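You operate a simulated robot arm through the tools that you are given. There is no shell and no other tool.

Carry out the task below with a simulated robot arm. There is one attempt and no reset: what you move stays moved.

## Task
Put things in order on the top of the packing bench. At the end: the blue sensor stands where the green label roll stood; the clear air pillow from the top of the packing bench stands on top of the red box set (marked "Kaimbrecht"); the green label roll stands where the black clamp stood; the black clamp stands where the clear air pillow stood; whatever was shut is shut again. Leave all else as you found it, and nothing knocked over.

It is judged by the outcome, as a careful person would: the job done as asked, and still so three seconds after it is handed in. It fails if anything else is knocked over, pushed out of place, dropped, spilled or broken.

## Robot
A 6-joint arm with a two-finger gripper, fixed in place. Base frame: the origin is at the foot of the arm, x ahead of it, y to its left, z up; the work surface is at about z = 0. Lengths are in mm, angles in rad, forces in N, time in s.
With the tool pointing down near the work surface it reaches from about 240 to 620 mm from the base axis. Its first joint turns from -1.152 to 1.152 rad. Payload 1.37 kg.
The TCP is the grasp point between the finger pads, 22 mm short of the fingertips. In the tool frame z runs along the fingers and y along their closing line. The gripper opens to 92 mm; its body begins 65 mm behind the TCP.
Orientation is told as [roll, pitch, yaw] about the base's x, y, z axes, in that order, counted from this pose: with the fingers straight down and closing along the base's y, the tool's x points along the base's -x, its y along +y and its z along -z.

## Interface
- The arm moves only by the tool nudge_tool. Its argument "deltas" is a list of rows, each an object of numbers (a shift or turn left out is 0, a gripper value left out holds the last): "x", "y", "z": the shift along the tool's x, y, z in mm; "rx", "ry", "rz": the turn, a rotation vector about the tool's x, y, z in rad; "grip": the finger opening in mm, from 0 to 92. In form: [{"x": .., "y": .., "z": .., "rx": .., "ry": .., "rz": .., "grip": ..}, ...]. A call has 1 to 20 rows; each row is the pose to reach, as a shift and turn from the pose commanded when the call began, along the tool's axes at that moment. Each row takes 0.2 s and may step no farther than 50 mm and 0.15 rad from the row before; otherwise, or with a gripper value out of range, the whole call is refused. A pose out of reach is approached as far as the arm can. The call stops where the force on the tool passes 40 N (or 10 N more than at its start, if that is more) or the arm is blocked; 0.2 s more then pass. The fingers move at their own pace (about 59.9 mm/s each) and stop on an object; they squeeze with about 21 N. The grip force told is the motor's: it shows also when the fingers shut on nothing. Time passes only in rows, and 0.2 s behind the last, so rows that repeat a pose let the fingers close. It gives the time, the measured TCP pose, the force on the tool (base axes), the opening and the grip force at its end, in the units of the frame above (readings bear some noise), with the torque about the TCP (base axes, N m) and any sound that the robot's microphone picked up.
- Cameras (640 x 400 px; columns grow to the right, rows downward): "scene" is fixed at [39.9, -440.3, 572.8]; the picture's right is [0.73, -0.68, 0.00], its down [-0.45, -0.49, -0.75] and it looks along [0.51, 0.55, -0.66] (base axes); focal length 344 px, centre (320, 200). "wrist" rides on the gripper at [71, 19, -102] in the tool frame; the picture's right is [-0.26, 0.97, 0.00], its down [-0.75, -0.20, -0.62] and it looks along [-0.60, -0.16, 0.78] (tool axes); focal length 280 px, centre (320, 200). There is no depth. A picture from a camera that has moved, and an enlarged one, comes with that camera's place and axes in the base frame and with its lens.
- capture(camera): a new picture of that camera. The clock stands still meanwhile.
- zoom(camera, box): a new picture of the part [left, top, right, bottom] of that camera's present view, enlarged. The clock stands still meanwhile.
- hand_in(): hands the job in; it is judged then, once.

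Places have to be worked out from the pictures, the camera data and where the tool is seen. Open the gripper and draw the arm clear of the work before you hand the job in, unless the task says otherwise.

The tools are called after "Request:" as a command line: name --argument value ..., lists and objects as JSON in quotes. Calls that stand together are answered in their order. nudge_tool: Moves the arm, as the interface text tells. Its arguments: {"type":"object","properties":{"deltas":{"type":"array","items":{"type":"object","properties":{"x":{"type":"number"},"y":{"type":"number"},"z":{"type":"number"},"rx":{"type":"number"},"ry":{"type":"number"},"rz":{"type":"number"},"grip":{"type":"number"}}}}},"required":["deltas"]} The other tools are called the same way: capture (camera) takes a picture; zoom (camera, box) takes an enlarged picture of a part of a camera's view; hand_in () hands the job in.

At the start:

```text
clock: 0.0
tcp_pos: [400.6, -77.8, 310.2]
ee_rot: [-0.001, 0.0, 0.002]
contact_force: [1.0, -0.1, -0.2]
torque: [-0.01, -0.03, -0.02]
width: 91.8
finger_force: 0.1
```

scene: 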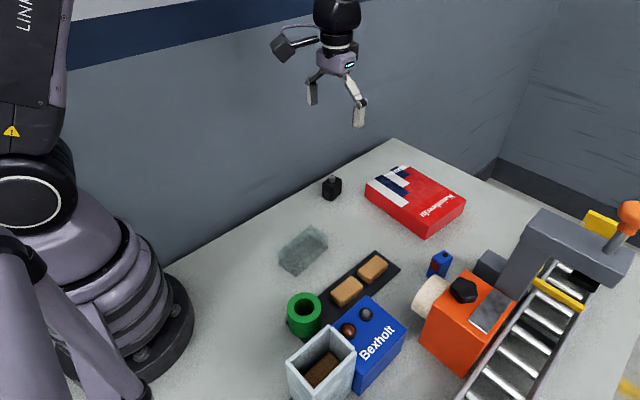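
wrist: 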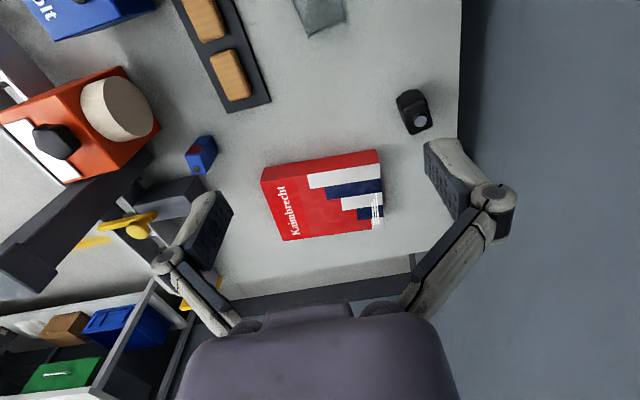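

I'll first look closely at the objects on the bench with the scene and wrist cameras to locate each one.

Request:
zoom --camera "scene" --box '[240, 130, 480, 280]'

Request:
zoom --camera "scene" --box '[260, 240, 500, 390]'

Request:
zoom --camera "scene" --box '[400, 190, 640, 340]'

Request:
capture --camera "wrist"

```text
2.67 times, centred on (360, 205) of scene
camera zoom: at [39.9, -440.3, 572.8], right [0.73, -0.68, 0.0], down [-0.45, -0.49, -0.75], along [0.51, 0.55, -0.66], focal length 918 px, centre (213, 187)
```

zoom: 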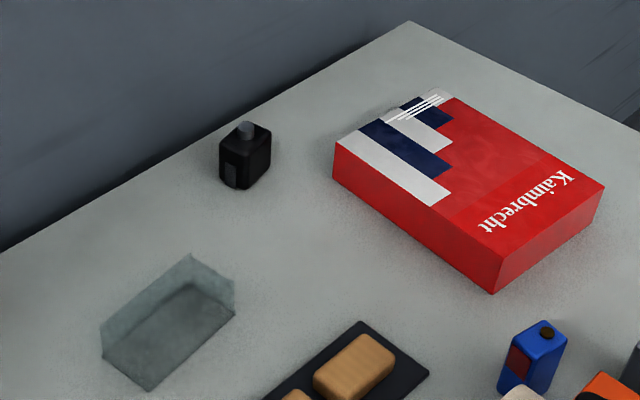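

```text
2.67 times, centred on (380, 315) of scene
camera zoom: at [39.9, -440.3, 572.8], right [0.73, -0.68, 0.0], down [-0.45, -0.49, -0.75], along [0.51, 0.55, -0.66], focal length 918 px, centre (160, -107)
```

zoom: 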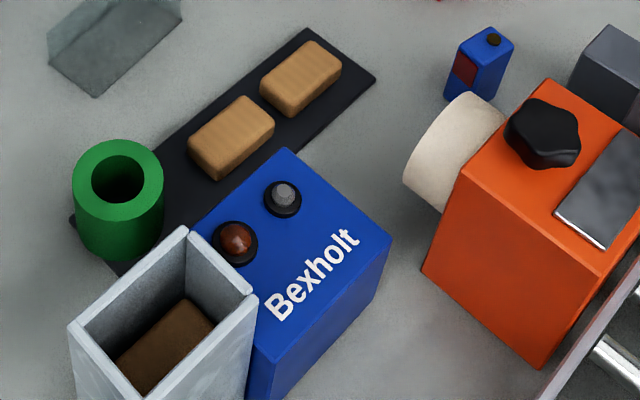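

```text
2.67 times, centred on (520, 265) of scene
camera zoom: at [39.9, -440.3, 572.8], right [0.73, -0.68, 0.0], down [-0.45, -0.49, -0.75], along [0.51, 0.55, -0.66], focal length 918 px, centre (-213, 27)
```

zoom: 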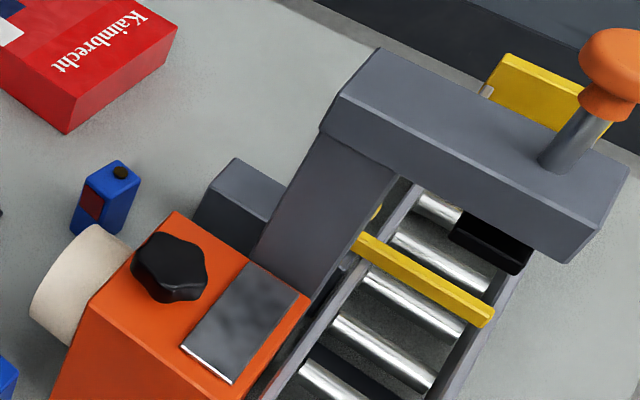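

```text
taken
camera wrist: at [329.8, -58.7, 411.1], right [0.26, 0.97, 0.0], down [0.75, -0.2, 0.62], along [0.6, -0.16, -0.78], focal length 280 px, centre (320, 200)
```

wrist: 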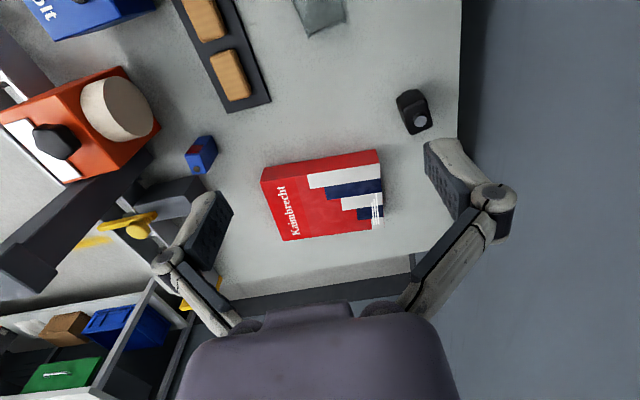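

The clamp is near (500, 20), the pillow near (336, -70), the roll near (240, -190) and the blue sensor near (500, -290). I'll move back high up so the wrist camera can see the pillow and roll.

Request:
nudge_tool --deltas '[{"x": 40}, {"x": 80}, {"x": 110}, {"x": 110}]'

Request:
capture --camera "wrist"

```text
clock: 1.0
tcp_pos: [289.9, -79.9, 308.9]
ee_rot: [0.001, 0.001, 0.001]
contact_force: [-0.5, -0.9, 0.2]
torque: [-0.02, -0.02, -0.01]
width: 92.0
finger_force: 0.1
```

```text
taken
camera wrist: at [219.6, -60.4, 410.2], right [0.26, 0.97, 0.0], down [0.75, -0.2, 0.63], along [0.6, -0.16, -0.78], focal length 280 px, centre (320, 200)
```

wrist: 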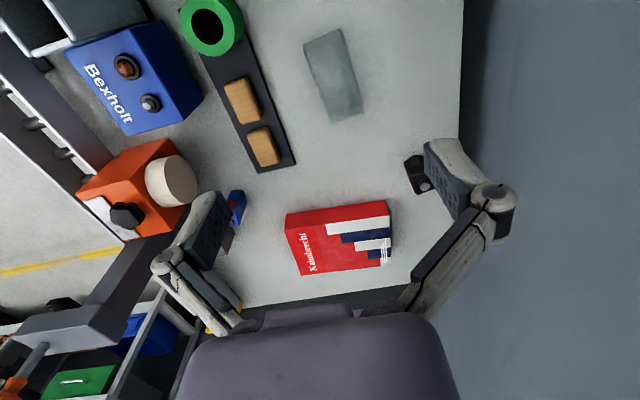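

The pillow, roll and tray are now in the wrist view; I'll zoom in on the pillow, the roll and the other items to work out their shapes and places.

Request:
zoom --camera "wrist" --box '[260, 10, 420, 140]'

Request:
zoom --camera "wrist" --box '[160, 0, 320, 100]'

Request:
zoom --camera "wrist" --box '[260, 140, 460, 300]'

Request:
capture --camera "scene"

```text
3.08 times, centred on (340, 75) of wrist
camera zoom: at [219.6, -60.4, 410.2], right [0.26, 0.97, 0.0], down [0.75, -0.2, 0.63], along [0.6, -0.16, -0.78], focal length 863 px, centre (258, 585)
```

zoom: 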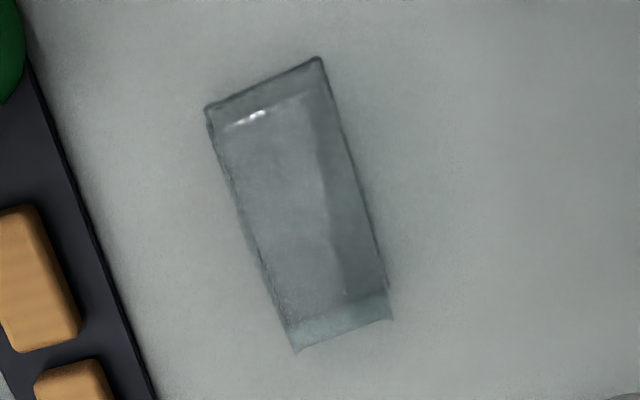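

```text
4.00 times, centred on (240, 50) of wrist
camera zoom: at [219.6, -60.4, 410.2], right [0.26, 0.97, 0.0], down [0.75, -0.2, 0.63], along [0.6, -0.16, -0.78], focal length 1122 px, centre (640, 800)
```

zoom: 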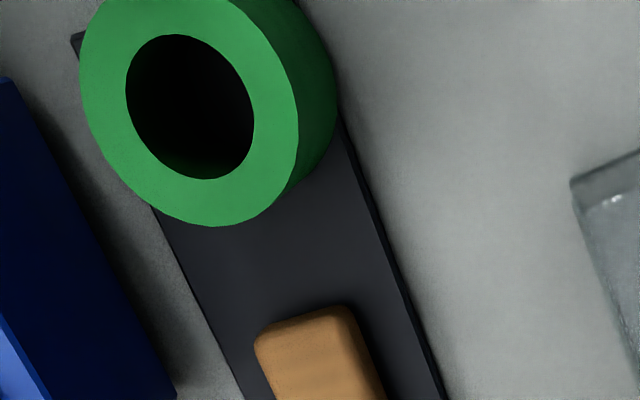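

```text
2.50 times, centred on (360, 220) of wrist
camera zoom: at [219.6, -60.4, 410.2], right [0.26, 0.97, 0.0], down [0.75, -0.2, 0.63], along [0.6, -0.16, -0.78], focal length 701 px, centre (220, 150)
```

zoom: 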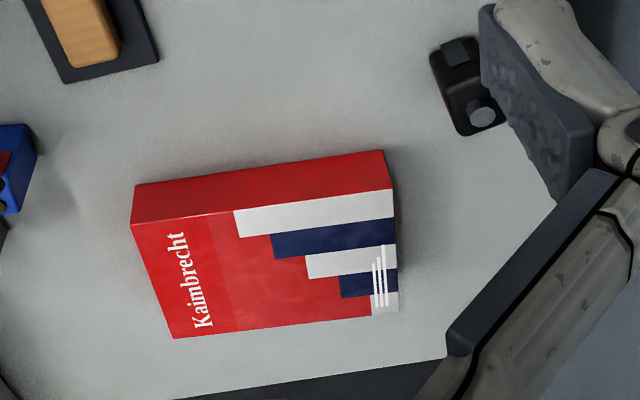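

```text
taken
```

scene: 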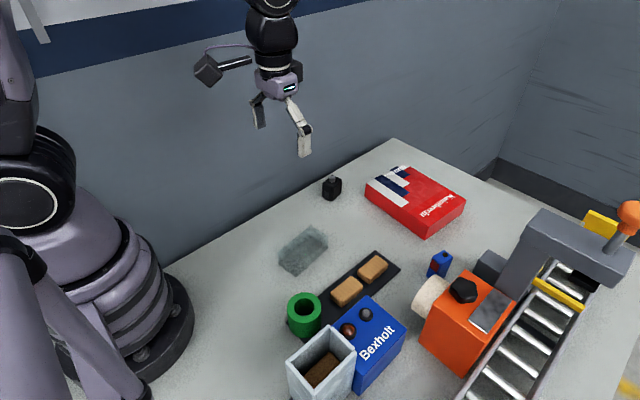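

The pillow lies at about (335, -69), roughly 112 x 48 mm with its long axis close to x (yaw about +0.09). The red box's near half reaches from x≈560, with its top at z≈44. I'll move over the pillow, turn to match it, and check it up close.

Request:
nudge_tool --deltas '[{"x": -20, "y": 5, "z": 40, "rz": -0.05}, {"x": -45, "y": 10, "z": 80, "rz": -0.09}, {"x": -45, "y": 10, "z": 120, "rz": -0.09}, {"x": -45, "y": 10, "z": 160, "rz": -0.09}, {"x": -45, "y": 10, "z": 160, "rz": -0.09}]'

Request:
capture --camera "wrist"

Request:
zoom --camera "scene" --box '[220, 150, 400, 290]'

```text
clock: 2.2
tcp_pos: [336.2, -68.0, 150.0]
ee_rot: [-0.001, 0.001, 0.092]
contact_force: [-0.2, -0.7, -0.5]
torque: [-0.01, 0.02, 0.01]
width: 92.1
finger_force: 0.0
```

```text
taken
camera wrist: at [264.2, -54.3, 249.7], right [0.17, 0.98, 0.0], down [0.77, -0.14, 0.63], along [0.62, -0.11, -0.78], focal length 280 px, centre (320, 200)
```

wrist: 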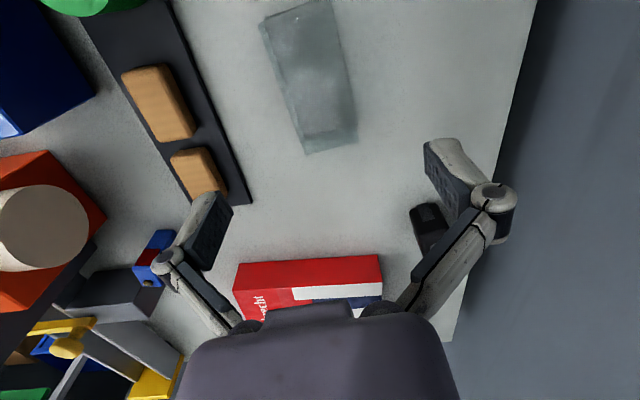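

```text
2.86 times, centred on (310, 220) of scene
camera zoom: at [39.9, -440.3, 572.8], right [0.73, -0.68, 0.0], down [-0.45, -0.49, -0.75], along [0.51, 0.55, -0.66], focal length 984 px, centre (349, 143)
```

zoom: 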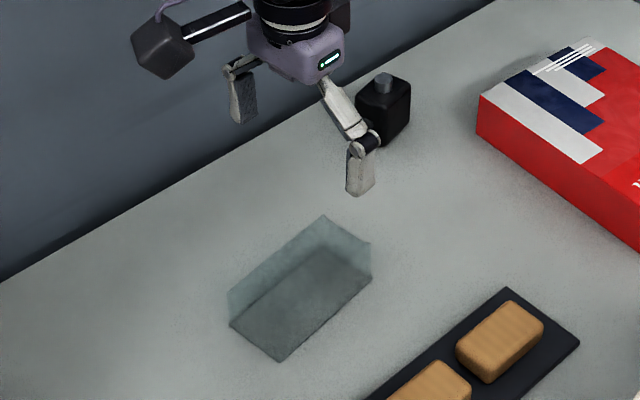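

The tool is centred over the pillow and lined up with it, and the pillow looks about 30 mm tall. I'll go down to z≈28 with the fingers open.

Request:
nudge_tool --deltas '[{"z": 40, "y": -1}, {"z": 80, "y": -1}, {"z": 105, "y": -1}, {"z": 121, "y": -1}, {"z": 121, "y": -1}]'

Request:
zoom --camera "scene" --box '[220, 150, 400, 290]'

Request:
capture --camera "wrist"

```text
clock: 3.4
tcp_pos: [335.6, -67.4, 30.8]
ee_rot: [0.0, -0.001, 0.09]
contact_force: [-0.1, 0.1, -0.7]
torque: [0.04, -0.03, 0.01]
width: 92.0
finger_force: 0.1
```

```text
2.86 times, centred on (310, 220) of scene
camera zoom: at [39.9, -440.3, 572.8], right [0.73, -0.68, 0.0], down [-0.45, -0.49, -0.75], along [0.51, 0.55, -0.66], focal length 984 px, centre (349, 143)
```

zoom: 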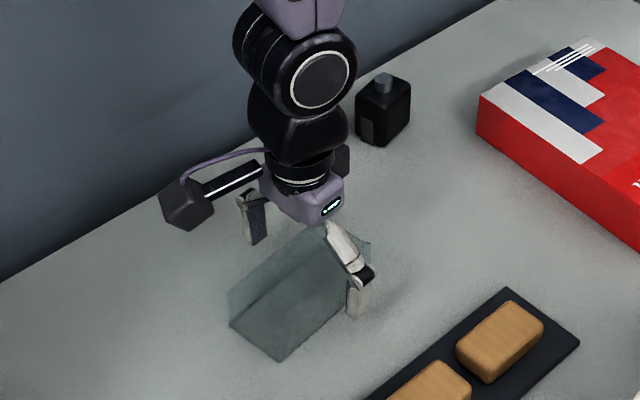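

```text
taken
camera wrist: at [263.4, -54.8, 131.0], right [0.17, 0.98, 0.0], down [0.77, -0.14, 0.63], along [0.62, -0.11, -0.78], focal length 280 px, centre (320, 200)
```

wrist: 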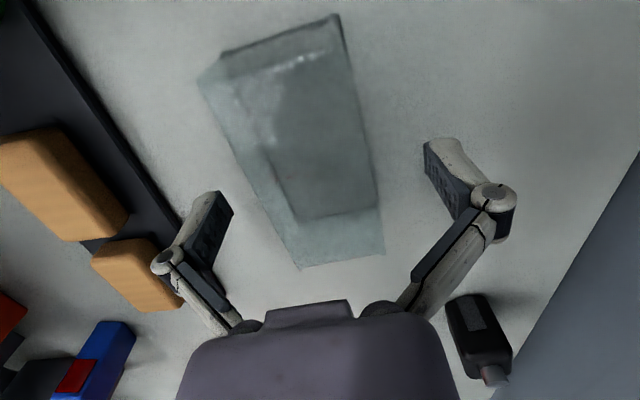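

The fingers straddle the pillow evenly. I'll close step by step to see where they meet it.

Request:
nudge_tool --deltas '[{"grip": 70}, {"grip": 55}, {"grip": 48}, {"grip": 44}, {"grip": 44}]'

```text
clock: 4.6
tcp_pos: [335.0, -67.5, 29.3]
ee_rot: [0.0, 0.0, 0.09]
contact_force: [-0.8, -0.1, 4.7]
torque: [-0.01, 0.08, 0.03]
width: 53.9
finger_force: 20.7
```

The fingers stopped at 53.9 mm with about 21 N. I'll keep the grip, lift gently and check that it holds.

Request:
nudge_tool --deltas '[{"z": -5, "grip": 40}, {"z": -15}, {"z": -30}, {"z": -50}, {"z": -50}]'

Request:
zoom --camera "scene" --box '[220, 150, 400, 290]'

Request:
capture --camera "wrist"

```text
clock: 5.8
tcp_pos: [333.8, -68.6, 79.6]
ee_rot: [-0.001, 0.0, 0.09]
contact_force: [0.7, -0.4, -0.1]
torque: [0.01, -0.02, -0.02]
width: 53.1
finger_force: 21.0
```

```text
2.86 times, centred on (310, 220) of scene
camera zoom: at [39.9, -440.3, 572.8], right [0.73, -0.68, 0.0], down [-0.45, -0.49, -0.75], along [0.51, 0.55, -0.66], focal length 984 px, centre (349, 143)
```

zoom: 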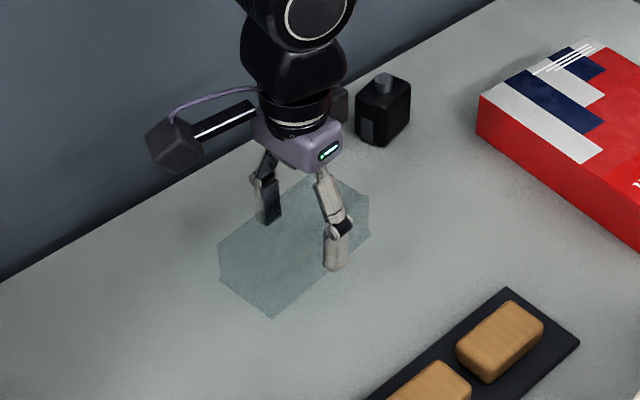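

```text
taken
camera wrist: at [261.8, -55.0, 180.8], right [0.17, 0.98, 0.0], down [0.77, -0.14, 0.62], along [0.62, -0.11, -0.78], focal length 280 px, centre (320, 200)
```

wrist: 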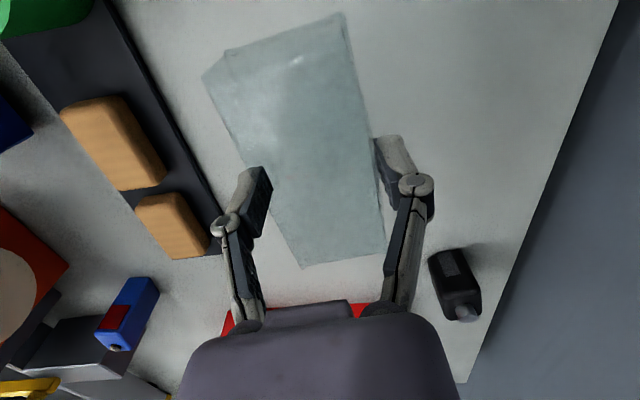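

The pillow is held firmly and centred (bottom about 29 mm below the TCP). I'll lift to z≈150 and carry it over the near half of the red box while turning about 80° so its long side runs along the box.

Request:
nudge_tool --deltas '[{"z": -35}, {"z": -70}, {"x": -26, "y": -6.6, "z": -75, "rz": -0.141}, {"x": -52, "y": -13, "z": -75, "rz": -0.282}, {"x": -78, "y": -20, "z": -75, "rz": -0.423}, {"x": -104, "y": -26, "z": -75, "rz": -0.564}, {"x": -131, "y": -33, "z": -75, "rz": -0.705}, {"x": -157, "y": -39, "z": -75, "rz": -0.846}, {"x": -183, "y": -46, "z": -75, "rz": -0.987}, {"x": -209, "y": -53, "z": -75, "rz": -1.128}, {"x": -235, "y": -59, "z": -75, "rz": -1.269}, {"x": -261, "y": -66, "z": -75, "rz": -1.41}, {"x": -261, "y": -66, "z": -75, "rz": -1.41}, {"x": -261, "y": -66, "z": -75, "rz": -1.41}]'

Request:
capture --camera "scene"

Request:
capture --camera "wrist"

```text
clock: 8.8
tcp_pos: [600.5, -111.5, 153.2]
ee_rot: [0.0, 0.001, 1.501]
contact_force: [0.0, -0.1, -0.6]
torque: [0.02, 0.0, -0.01]
width: 53.4
finger_force: 21.2
```

```text
taken
```

scene: 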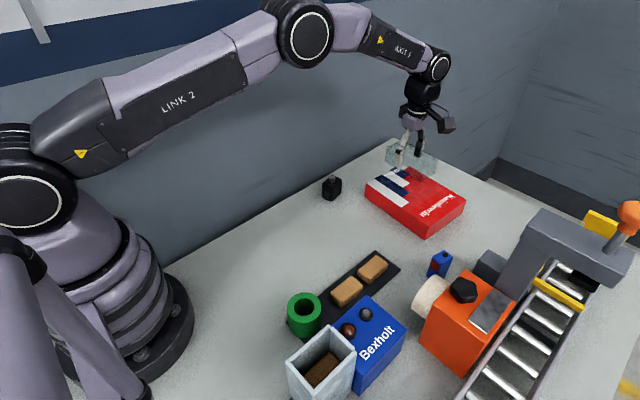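

```text
taken
camera wrist: at [577.4, -180.6, 254.6], right [-0.94, 0.33, 0.0], down [0.26, 0.74, 0.62], along [0.21, 0.59, -0.78], focal length 280 px, centre (320, 200)
```

wrist: 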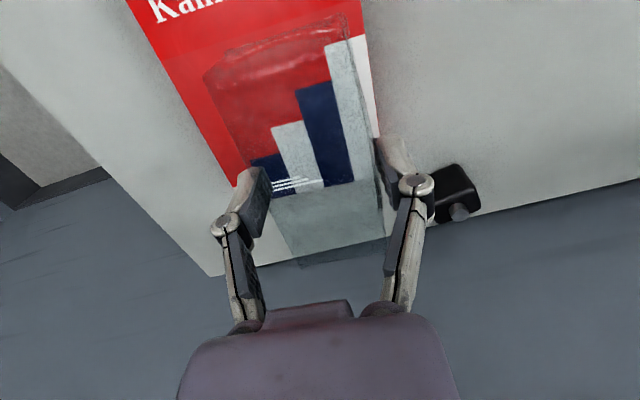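

The pillow is over the near half of the box top (box top spans x≈560–694, y≈-225 to -36). I'll go straight down to just above the contact height, about z 76.

Request:
nudge_tool --deltas '[{"z": 30}, {"z": 55}, {"z": 68}, {"z": 74}, {"z": 74}]'

Request:
zoom --camera "scene" --box '[340, 90, 500, 250]'

```text
clock: 10.0
tcp_pos: [601.1, -109.9, 80.1]
ee_rot: [-0.001, 0.002, 1.501]
contact_force: [0.3, -0.5, -0.2]
torque: [0.0, -0.03, 0.02]
width: 53.6
finger_force: 20.5
```

```text
2.50 times, centred on (420, 170) of scene
camera zoom: at [39.9, -440.3, 572.8], right [0.73, -0.68, 0.0], down [-0.45, -0.49, -0.75], along [0.51, 0.55, -0.66], focal length 861 px, centre (70, 275)
```

zoom: 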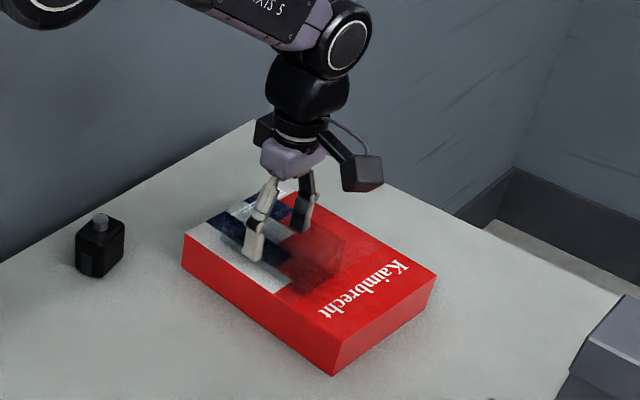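

No contact yet at z=80. I'll lower in small steps and watch the vertical force.

Request:
nudge_tool --deltas '[{"z": 2}, {"z": 4}, {"z": 4}]'

Request:
nudge_tool --deltas '[{"z": 1.5}, {"z": 2.5}, {"z": 2.5}]'

```text
clock: 10.8
tcp_pos: [601.3, -111.9, 76.5]
ee_rot: [0.0, 0.001, 1.499]
contact_force: [0.1, 0.8, -0.5]
torque: [0.02, 0.01, 0.01]
width: 53.5
finger_force: 20.5
```

```text
clock: 11.6
tcp_pos: [601.1, -112.0, 74.3]
ee_rot: [-0.004, -0.001, 1.502]
contact_force: [0.2, 0.7, 10.5]
torque: [0.01, 0.0, 0.07]
width: 53.6
finger_force: 21.1
```

Contact: 10.5 N upward at z≈74.3, so the pillow rests on the box. I'll open the fingers and rise straight up.

Request:
nudge_tool --deltas '[{"z": -0.5, "grip": 56}, {"z": -0.5, "grip": 62}, {"z": -0.5, "grip": 76}, {"z": -0.5, "grip": 80}]'

Request:
nudge_tool --deltas '[{"z": -15}, {"z": -40}, {"z": -80}, {"z": -80}]'

Request:
capture --camera "wrist"

Request:
zoom --camera "scene" --box '[310, 110, 490, 250]'

```text
clock: 12.6
tcp_pos: [599.5, -111.6, 73.8]
ee_rot: [0.0, 0.001, 1.499]
contact_force: [-0.1, -0.4, 0.4]
torque: [0.0, 0.01, -0.01]
width: 80.1
finger_force: 0.1
```

```text
clock: 13.6
tcp_pos: [602.9, -113.1, 154.4]
ee_rot: [-0.001, 0.0, 1.499]
contact_force: [-0.1, -0.6, 0.0]
torque: [-0.02, -0.03, -0.02]
width: 80.2
finger_force: 0.0
```

```text
taken
camera wrist: at [577.6, -182.0, 254.5], right [-0.94, 0.33, 0.0], down [0.26, 0.74, 0.62], along [0.21, 0.59, -0.78], focal length 280 px, centre (320, 200)
```

wrist: 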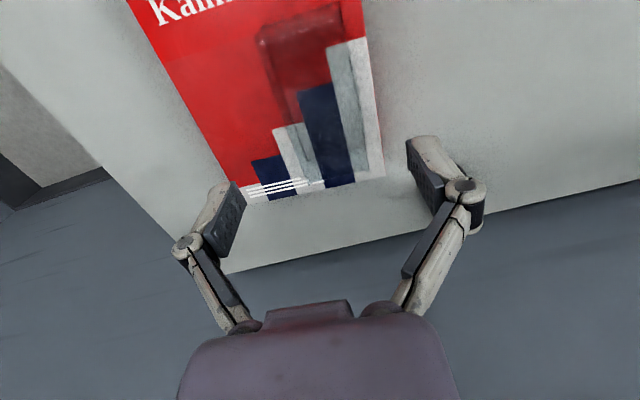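

```text
2.86 times, centred on (400, 180) of scene
camera zoom: at [39.9, -440.3, 572.8], right [0.73, -0.68, 0.0], down [-0.45, -0.49, -0.75], along [0.51, 0.55, -0.66], focal length 984 px, centre (91, 257)
```

zoom: 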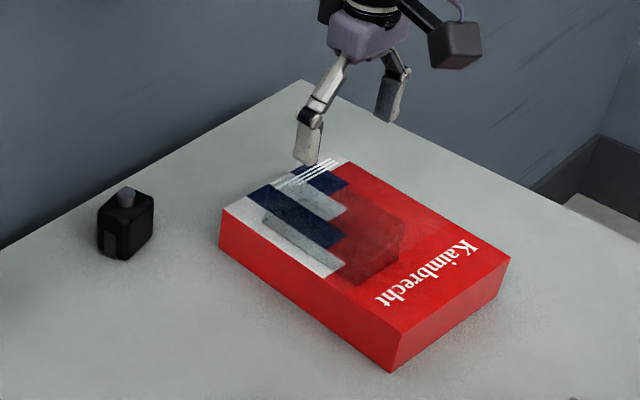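

The pillow rests flat on the red box. Next is the clamp: its footprint is about x 497–537, y 16–41. I'll turn back to yaw 0 while moving to a spot short of the clamp for a close wrist view.

Request:
nudge_tool --deltas '[{"z": -20, "grip": 80}, {"z": -46, "rz": 0.136, "x": -11, "y": 15}, {"z": -46, "rz": 0.273, "x": -22, "y": 31}, {"z": -46, "rz": 0.409, "x": -33, "y": 46}, {"z": -46, "rz": 0.545, "x": -44, "y": 62}, {"z": -46, "rz": 0.682, "x": -55, "y": 77}, {"z": -46, "rz": 0.818, "x": -66, "y": 93}, {"z": -46, "rz": 0.955, "x": -77, "y": 108}, {"z": -46, "rz": 1.09, "x": -88, "y": 124}, {"z": -46, "rz": 1.227, "x": -98, "y": 139}, {"z": -46, "rz": 1.364, "x": -109, "y": 155}, {"z": -46, "rz": 1.5, "x": -120, "y": 170}, {"z": -46, "rz": 1.5, "x": -120, "y": 170}]'

Request:
capture --camera "wrist"

Request:
capture --camera "scene"

```text
clock: 16.4
tcp_pos: [439.7, 19.6, 200.5]
ee_rot: [0.0, 0.001, -0.001]
contact_force: [-0.5, -0.5, 0.2]
torque: [-0.04, 0.0, -0.02]
width: 80.0
finger_force: 0.1
```

```text
taken
camera wrist: at [369.0, 39.4, 301.1], right [0.26, 0.96, 0.0], down [0.75, -0.21, 0.63], along [0.6, -0.16, -0.78], focal length 280 px, centre (320, 200)
```

wrist: 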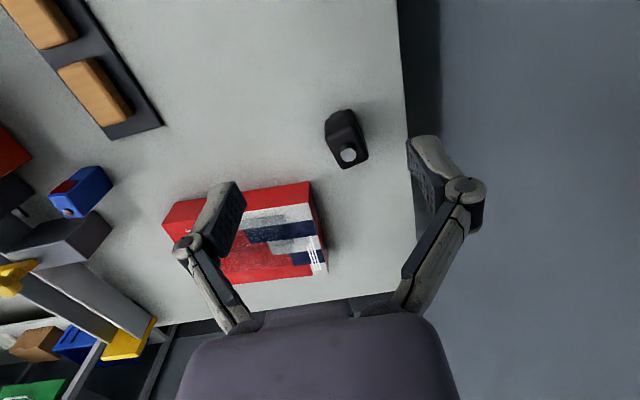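

```text
taken
```

scene: 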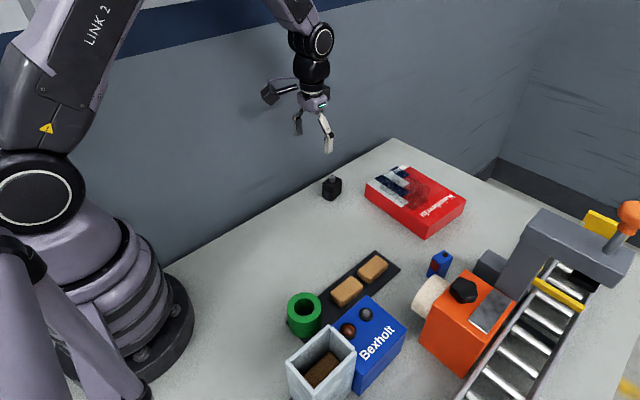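

Request:
zoom --camera "wrist" --box '[290, 80, 410, 190]'

Request:
zoom --camera "scene" --box '[300, 160, 370, 210]'

```text
3.64 times, centred on (350, 135) of wrist
camera zoom: at [369.0, 39.4, 301.1], right [0.26, 0.96, 0.0], down [0.75, -0.21, 0.63], along [0.6, -0.16, -0.78], focal length 1020 px, centre (211, 436)
```

zoom: 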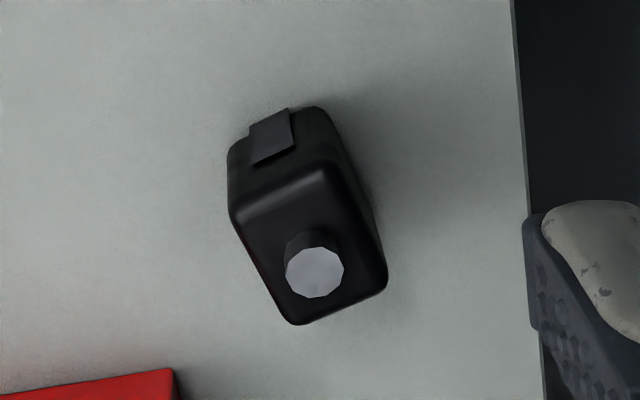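

```text
8.00 times, centred on (335, 185) of scene
camera zoom: at [39.9, -440.3, 572.8], right [0.73, -0.68, 0.0], down [-0.45, -0.49, -0.75], along [0.51, 0.55, -0.66], focal length 2755 px, centre (200, 320)
```

zoom: 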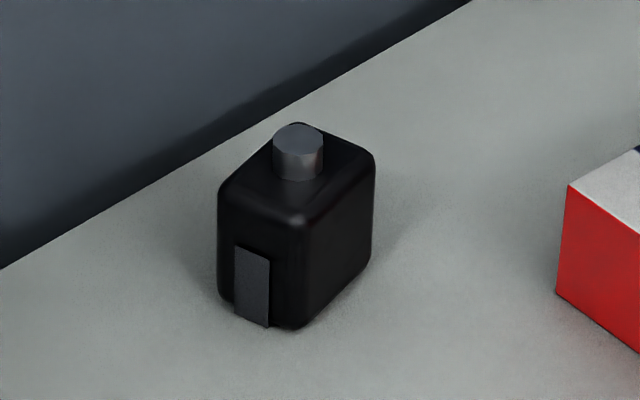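

The clamp body is about 40 x 30 mm and 39 mm tall, centred near (513.5, 31) with yaw ≈ 0.235, and a knob on top. I'll move above it with matching yaw and the fingers opened to 60 mm.

Request:
nudge_tool --deltas '[{"x": -37, "y": 6, "z": 20, "rz": -0.12, "grip": 60}, {"x": -74, "y": 11, "z": 50, "rz": -0.235}, {"x": -74, "y": 11, "z": 85, "rz": -0.235}, {"x": -74, "y": 11, "z": 108, "rz": -0.235}, {"x": -74, "y": 11, "z": 108, "rz": -0.235}]'

Request:
capture --camera "wrist"

Request:
zoom --camera "scene" --box '[270, 110, 420, 230]'

```text
clock: 17.6
tcp_pos: [514.3, 30.0, 94.2]
ee_rot: [0.002, -0.001, 0.236]
contact_force: [0.3, 0.0, -0.7]
torque: [-0.02, 0.01, -0.01]
width: 59.9
finger_force: 0.1
```

```text
taken
camera wrist: at [442.8, 32.7, 194.4], right [0.03, 1.0, 0.0], down [0.78, -0.02, 0.63], along [0.62, -0.02, -0.78], focal length 280 px, centre (320, 200)
```

wrist: 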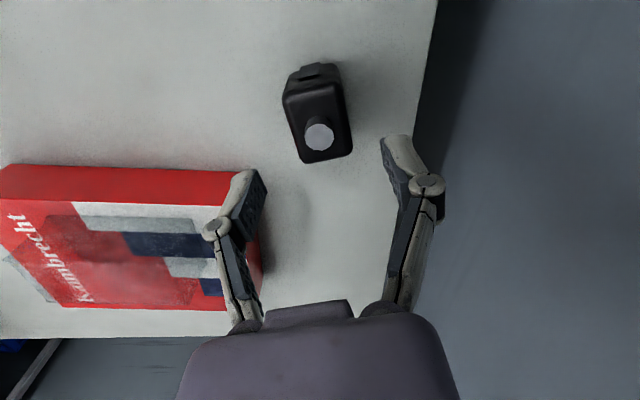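

```text
3.33 times, centred on (345, 170) of scene
camera zoom: at [39.9, -440.3, 572.8], right [0.73, -0.68, 0.0], down [-0.45, -0.49, -0.75], along [0.51, 0.55, -0.66], focal length 1148 px, centre (237, 300)
```

zoom: 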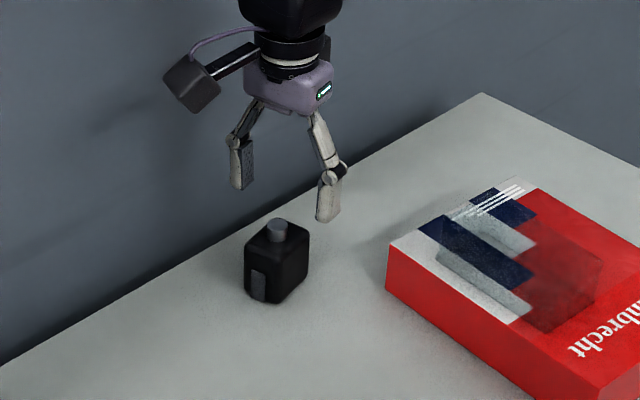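

The clamp is centred at (512.4, 31), about 1.5 mm off the TCP. I'll correct that, go down to z≈26 and close.

Request:
nudge_tool --deltas '[{"x": 1.2, "y": 1.3, "z": 30}, {"x": 1.2, "y": 1.3, "z": 55}, {"x": 1.2, "y": 1.3, "z": 67}, {"x": 1.2, "y": 1.3, "z": 67}]'

Request:
zoom --camera "scene" --box '[270, 110, 420, 230]'

Request:
capture --camera "wrist"

```text
clock: 18.6
tcp_pos: [513.8, 30.9, 25.0]
ee_rot: [0.0, -0.002, 0.236]
contact_force: [0.9, -0.5, 0.2]
torque: [0.01, 0.04, -0.01]
width: 59.8
finger_force: 0.1
```

```text
3.33 times, centred on (345, 170) of scene
camera zoom: at [39.9, -440.3, 572.8], right [0.73, -0.68, 0.0], down [-0.45, -0.49, -0.75], along [0.51, 0.55, -0.66], focal length 1148 px, centre (237, 300)
```

zoom: 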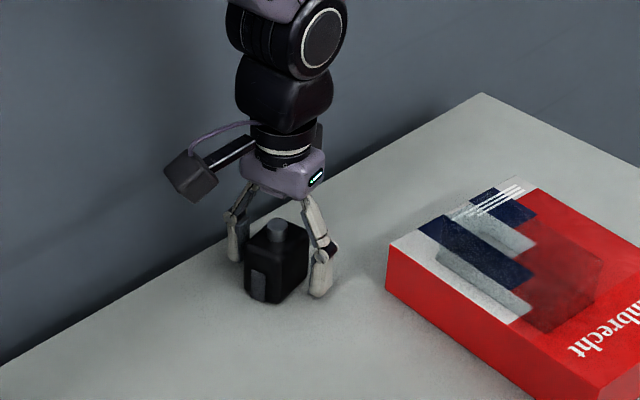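

```text
taken
camera wrist: at [440.7, 33.7, 125.8], right [0.03, 1.0, 0.0], down [0.78, -0.02, 0.62], along [0.62, -0.02, -0.78], focal length 280 px, centre (320, 200)
```

wrist: 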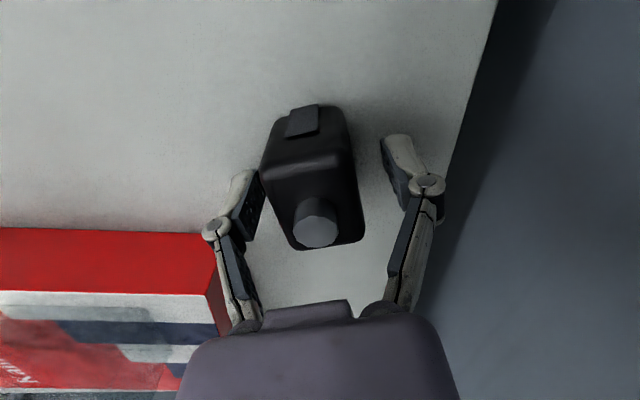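

The clamp sits between the pads to within a couple of mm. I'll close gradually.

Request:
nudge_tool --deltas '[{"grip": 45}, {"grip": 36}, {"grip": 30}, {"grip": 22}, {"grip": 22}]'

```text
clock: 19.8
tcp_pos: [514.0, 32.7, 23.9]
ee_rot: [0.002, 0.001, 0.234]
contact_force: [-0.1, 0.2, 2.0]
torque: [0.0, 0.04, -0.02]
width: 33.3
finger_force: 20.7
```

Gripped at 33 mm with ~21 N. I'll lift it straight up and check.

Request:
nudge_tool --deltas '[{"z": -5, "grip": 22}, {"z": -25}, {"z": -60}, {"z": -90}, {"z": -90}]'

Request:
zoom --camera "scene" --box '[270, 90, 420, 230]'

```text
clock: 21.0
tcp_pos: [513.9, 30.1, 116.2]
ee_rot: [0.0, 0.0, 0.237]
contact_force: [0.9, -0.4, -1.0]
torque: [-0.02, 0.0, 0.0]
width: 33.3
finger_force: 21.2
```

```text
2.86 times, centred on (345, 160) of scene
camera zoom: at [39.9, -440.3, 572.8], right [0.73, -0.68, 0.0], down [-0.45, -0.49, -0.75], along [0.51, 0.55, -0.66], focal length 984 px, centre (249, 314)
```

zoom: 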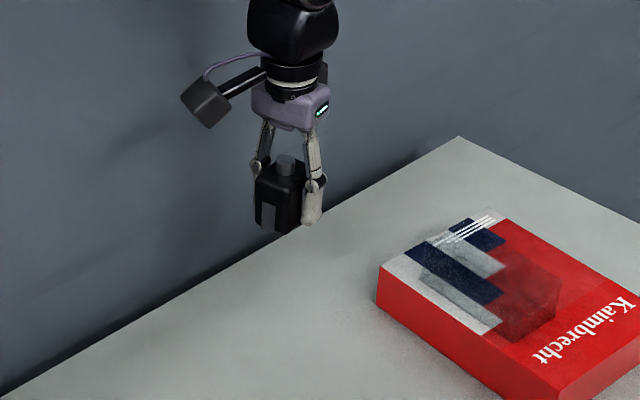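

The clamp is held upright. I'll carry it at z≈115 to above the pillow's old spot (334, -68).

Request:
nudge_tool --deltas '[{"x": 39, "y": -11}, {"x": 79, "y": -22}, {"x": 118, "y": -33}, {"x": 158, "y": -44}, {"x": 197.4, "y": -55.6}, {"x": 197.4, "y": -55.6}, {"x": 197.4, "y": -55.6, "z": 40}, {"x": 197.4, "y": -55.6, "z": 75}, {"x": 197.4, "y": -55.6, "z": 84}, {"x": 197.4, "y": -55.6, "z": 84}]'

Request:
zoom --camera "scene" --box '[220, 170, 400, 290]'

```text
clock: 23.2
tcp_pos: [334.0, -67.2, 29.8]
ee_rot: [0.001, 0.001, 0.236]
contact_force: [0.6, -1.4, 0.5]
torque: [-0.01, -0.01, 0.0]
width: 33.0
finger_force: 20.7
```

```text
3.33 times, centred on (310, 230) of scene
camera zoom: at [39.9, -440.3, 572.8], right [0.73, -0.68, 0.0], down [-0.45, -0.49, -0.75], along [0.51, 0.55, -0.66], focal length 1148 px, centre (353, 100)
```

zoom: 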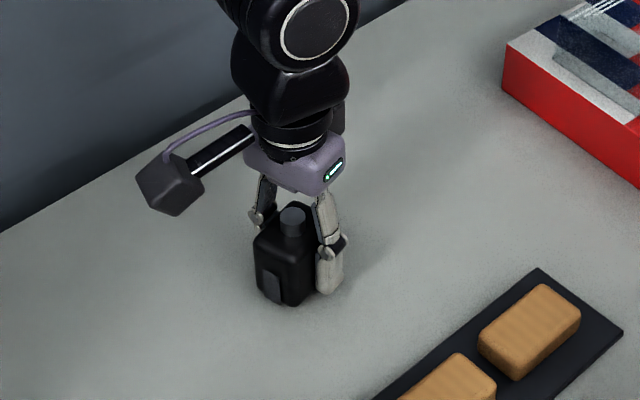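

The clamp hangs a few mm above the bench at the right place. I'll lower in small steps until I feel contact.

Request:
nudge_tool --deltas '[{"z": 2}, {"z": 3.5}, {"z": 3.5}]'

Request:
nudge_tool --deltas '[{"z": 1.5}, {"z": 1.5}]'

```text
clock: 24.0
tcp_pos: [334.3, -66.9, 28.5]
ee_rot: [-0.002, 0.0, 0.236]
contact_force: [-0.2, 0.0, 0.8]
torque: [0.01, -0.01, 0.01]
width: 33.3
finger_force: 21.0
```

```text
clock: 24.6
tcp_pos: [334.0, -66.7, 25.8]
ee_rot: [-0.001, 0.0, 0.234]
contact_force: [0.3, -0.1, -0.4]
torque: [-0.01, 0.01, 0.0]
width: 33.3
finger_force: 21.1
```

No contact yet at z≈25.8, so I'll keep lowering in 1 mm steps.

Request:
nudge_tool --deltas '[{"z": 1}, {"z": 1}]'

Request:
nudge_tool --deltas '[{"z": 0.7}, {"z": 0.7}]'

```text
clock: 25.2
tcp_pos: [332.7, -67.7, 25.6]
ee_rot: [0.001, 0.0, 0.236]
contact_force: [-1.0, 2.3, 10.7]
torque: [0.03, 0.17, 0.02]
width: 33.6
finger_force: 21.0
```

```text
clock: 25.8
tcp_pos: [334.5, -67.7, 23.9]
ee_rot: [0.0, -0.002, 0.235]
contact_force: [-0.1, 3.7, 15.3]
torque: [0.08, 0.0, -0.03]
width: 33.4
finger_force: 21.6
```

The clamp is seated (15 N upward). I'll ease off slightly, open and retreat straight up.

Request:
nudge_tool --deltas '[{"z": -1}, {"z": -1, "grip": 38}, {"z": -1, "grip": 50}, {"z": -1, "grip": 60}, {"z": -1, "grip": 60}]'

Request:
nudge_tool --deltas '[{"z": -15}, {"z": -45}, {"z": -90}, {"z": -130}, {"z": -130}]'

Request:
capture --camera "scene"

Request:
capture --camera "wrist"

```text
clock: 27.0
tcp_pos: [334.4, -68.6, 25.8]
ee_rot: [-0.001, 0.0, 0.237]
contact_force: [0.2, -0.3, -0.1]
torque: [-0.03, -0.04, 0.04]
width: 60.1
finger_force: 0.0
```

```text
clock: 28.2
tcp_pos: [333.9, -67.8, 156.9]
ee_rot: [-0.001, 0.0, 0.236]
contact_force: [-0.3, -0.3, 0.5]
torque: [-0.01, -0.01, 0.01]
width: 59.8
finger_force: 0.2
```

```text
taken
```

scene: 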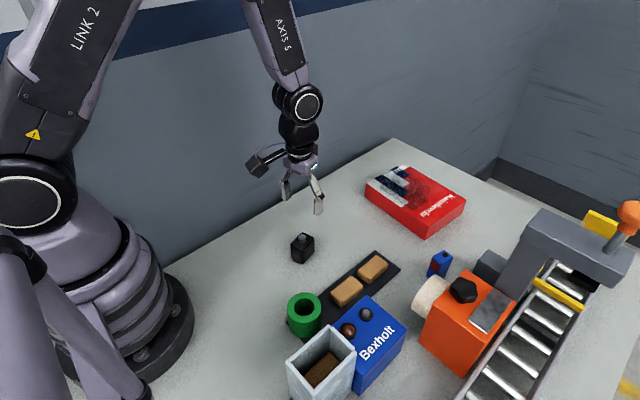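

```text
taken
camera wrist: at [260.8, -65.3, 257.6], right [0.03, 1.0, 0.0], down [0.78, -0.02, 0.62], along [0.62, -0.02, -0.78], focal length 280 px, centre (320, 200)
```

wrist: 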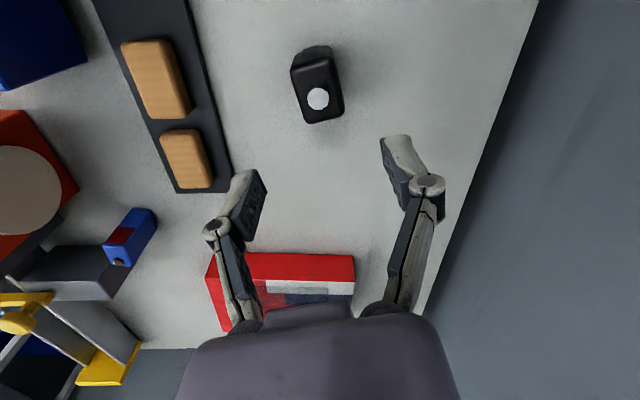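

The clamp stands at the pillow's old place. Now for the green roll: I'll swing the tool so the wrist camera looks towards -y over the roll, bin and blue Bexholt box, keeping high.

Request:
nudge_tool --deltas '[{"z": -30, "rz": 0.14}, {"z": -60, "rz": 0.28}, {"x": 7, "z": -75, "rz": 0.42}, {"x": 14, "z": -75, "rz": 0.56}, {"x": 21, "z": -75, "rz": 0.7}, {"x": 28, "z": -75, "rz": 0.84}, {"x": 35, "z": -75, "rz": 0.98}, {"x": 42, "z": -75, "rz": 1.12}, {"x": 50, "z": -75, "rz": 1.26}, {"x": 57, "z": -75, "rz": 1.4}, {"x": 64, "z": -75, "rz": 1.54}, {"x": 70, "z": -75, "rz": 1.68}, {"x": 70, "z": -75, "rz": 1.736}, {"x": 70, "z": -75, "rz": 1.736}]'

Request:
capture --camera "wrist"

Request:
capture --camera "scene"

```text
clock: 31.2
tcp_pos: [265.2, -84.9, 230.0]
ee_rot: [0.001, 0.0, -1.504]
contact_force: [0.7, -0.3, 0.5]
torque: [-0.02, 0.02, 0.01]
width: 60.1
finger_force: 0.0
```

```text
taken
camera wrist: at [280.2, -12.4, 331.6], right [0.98, -0.2, 0.0], down [-0.15, -0.77, 0.63], along [-0.12, -0.61, -0.78], focal length 280 px, centre (320, 200)
```

wrist: 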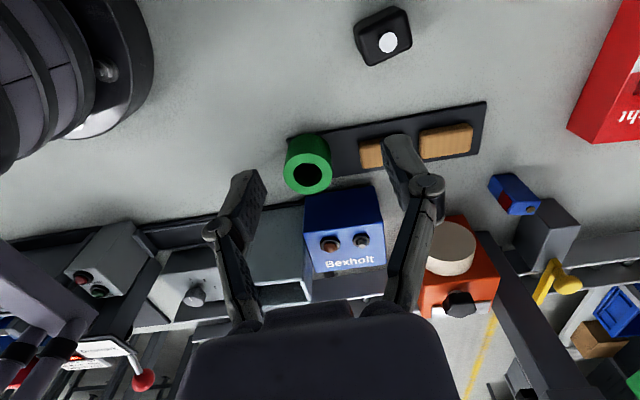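

```text
taken
```

scene: 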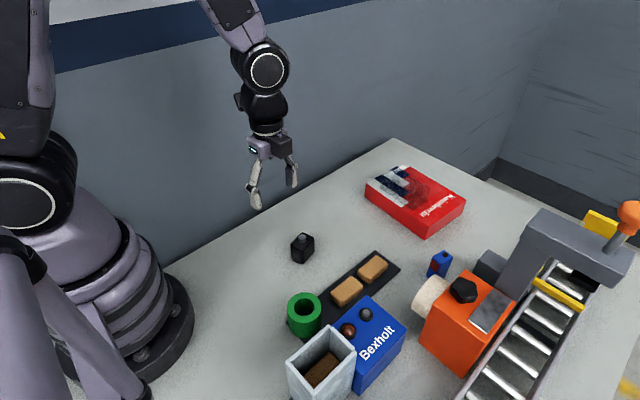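

Request:
zoom --camera "wrist" --box '[240, 90, 420, 220]'

Request:
zoom --camera "wrist" --box '[180, 120, 400, 310]'

Request:
zoom --camera "scene" --box '[260, 270, 420, 400]'

```text
3.08 times, centred on (330, 155) of wrist
camera zoom: at [280.2, -12.4, 331.6], right [0.98, -0.2, 0.0], down [-0.15, -0.77, 0.63], along [-0.12, -0.61, -0.78], focal length 863 px, centre (289, 338)
```

zoom: 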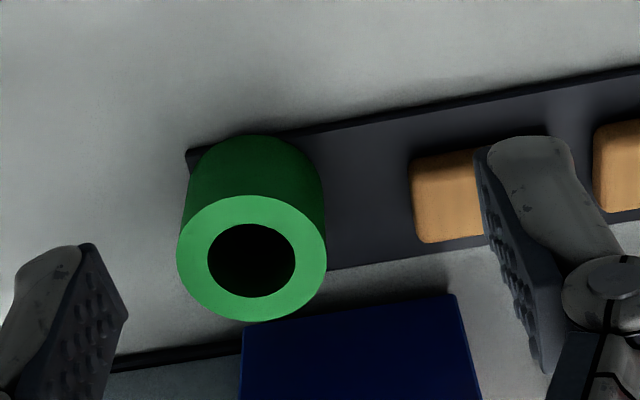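

```text
2.11 times, centred on (290, 215) of wrist
camera zoom: at [280.2, -12.4, 331.6], right [0.98, -0.2, 0.0], down [-0.15, -0.77, 0.63], along [-0.12, -0.61, -0.78], focal length 590 px, centre (383, 168)
```

zoom: 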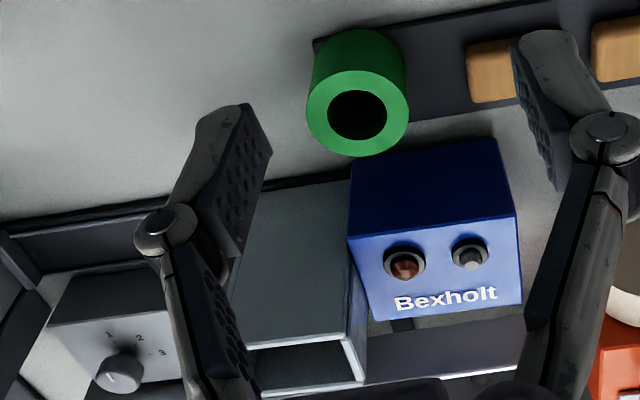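

```text
3.08 times, centred on (340, 335) of scene
camera zoom: at [39.9, -440.3, 572.8], right [0.73, -0.68, 0.0], down [-0.45, -0.49, -0.75], along [0.51, 0.55, -0.66], focal length 1060 px, centre (258, -215)
```

zoom: 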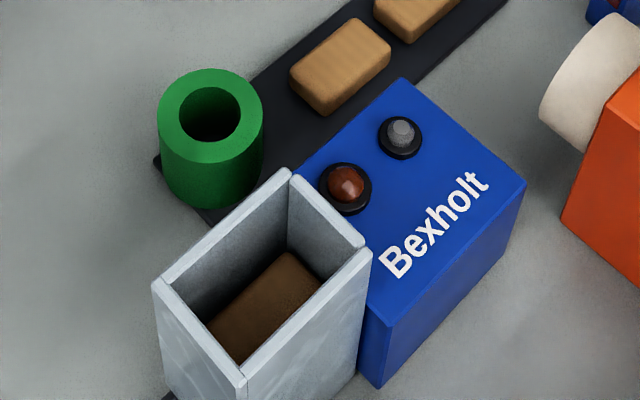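

The roll is centred near (233, -190), ~58 mm across with its top at z≈53, standing on the end of a thin board (board y from -165 to -233). The Bexholt box starts at y≈-267 and the tall bin at y≈-282, so closing along y leaves enough room. I'll go above the roll at yaw 0, staying high.

Request:
nudge_tool --deltas '[{"rz": -0.14, "grip": 84}, {"x": -10, "y": -4, "rz": -0.28}, {"x": -20, "y": -8, "rz": -0.42}, {"x": -31, "y": -12, "rz": -0.56}, {"x": -42, "y": -16, "rz": -0.7}, {"x": -52, "y": -20, "rz": -0.84}, {"x": -62, "y": -24, "rz": -0.98}, {"x": -72, "y": -28, "rz": -1.12}, {"x": -83, "y": -32, "rz": -1.26}, {"x": -93, "y": -35, "rz": -1.4}, {"x": -103, "y": -39, "rz": -1.504}, {"x": -103, "y": -39, "rz": -1.504, "z": 40}, {"x": -103, "y": -39, "rz": -1.504, "z": 40}]'

Request:
capture --camera "wrist"

Request:
zoom --camera "scene" --box '[220, 200, 420, 400]'

```text
clock: 34.0
tcp_pos: [235.5, -189.9, 189.8]
ee_rot: [0.0, 0.0, 0.003]
contact_force: [-0.6, -0.2, 0.8]
torque: [-0.05, 0.0, 0.01]
width: 84.0
finger_force: 0.0
```

```text
taken
camera wrist: at [164.5, -170.9, 290.0], right [0.26, 0.97, 0.0], down [0.75, -0.2, 0.63], along [0.6, -0.16, -0.78], focal length 280 px, centre (320, 200)
```

wrist: 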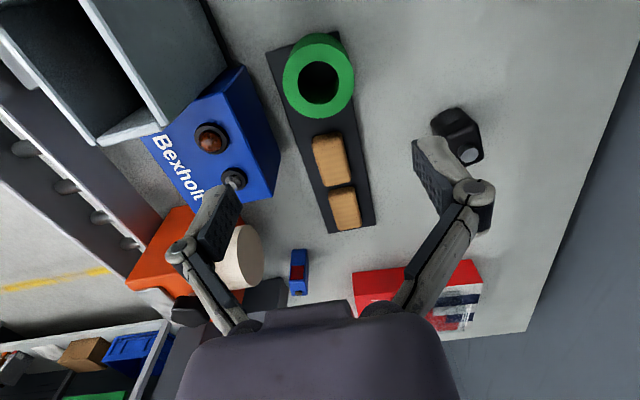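

```text
2.00 times, centred on (320, 300) of scene
camera zoom: at [39.9, -440.3, 572.8], right [0.73, -0.68, 0.0], down [-0.45, -0.49, -0.75], along [0.51, 0.55, -0.66], focal length 689 px, centre (320, 0)
```

zoom: 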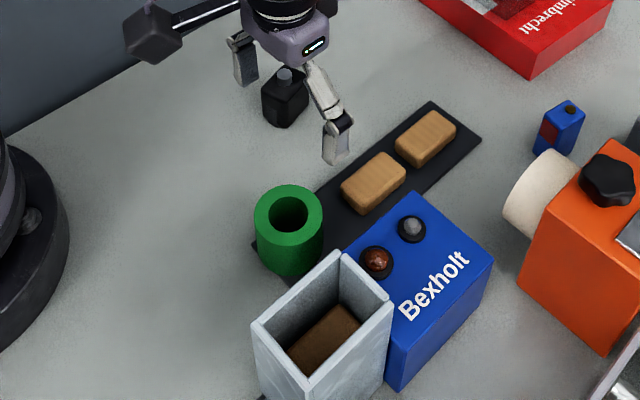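

Request:
zoom --camera "wrist" --box '[250, 15, 390, 125]'

```text
3.64 times, centred on (320, 70) of wrist
camera zoom: at [164.5, -170.9, 290.0], right [0.26, 0.97, 0.0], down [0.75, -0.2, 0.63], along [0.6, -0.16, -0.78], focal length 1020 px, centre (320, 673)
```

zoom: 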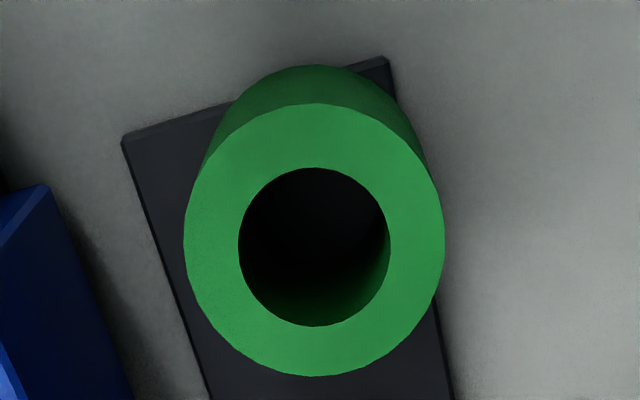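

The roll's centre comes out at about (231, -190) with a diameter of 58 mm. I'll shift 4 mm back, set the opening to 80 and go down to just above the roll for a check.

Request:
nudge_tool --deltas '[{"x": 4, "z": 35, "grip": 80}, {"x": 4, "z": 70}, {"x": 4, "z": 100}, {"x": 4, "z": 100}]'

Request:
capture --camera "wrist"

Request:
zoom --camera "scene" --box '[220, 230, 400, 370]'

```text
clock: 35.0
tcp_pos: [231.2, -189.4, 89.9]
ee_rot: [-0.001, 0.0, 0.002]
contact_force: [0.0, -0.2, 0.6]
torque: [-0.01, 0.03, 0.03]
width: 80.1
finger_force: 0.1
```

```text
taken
camera wrist: at [160.9, -171.6, 191.0], right [0.26, 0.97, 0.0], down [0.75, -0.2, 0.63], along [0.6, -0.16, -0.78], focal length 280 px, centre (320, 200)
```

wrist: 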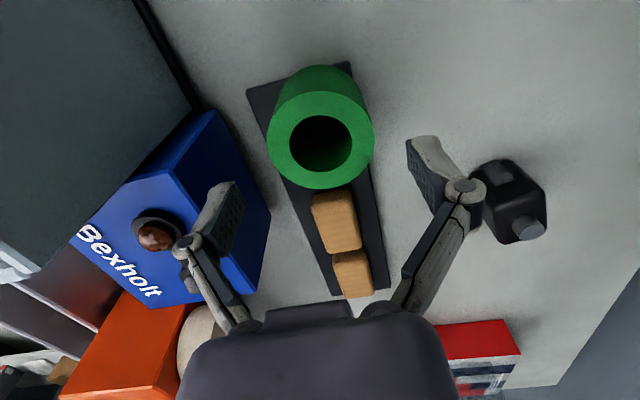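

```text
2.86 times, centred on (310, 300) of scene
camera zoom: at [39.9, -440.3, 572.8], right [0.73, -0.68, 0.0], down [-0.45, -0.49, -0.75], along [0.51, 0.55, -0.66], focal length 984 px, centre (349, -86)
```

zoom: 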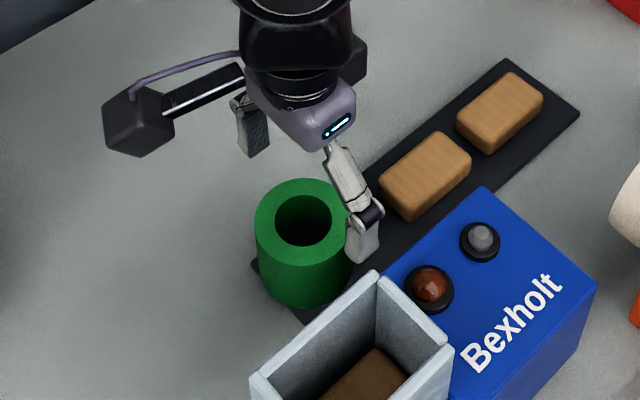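

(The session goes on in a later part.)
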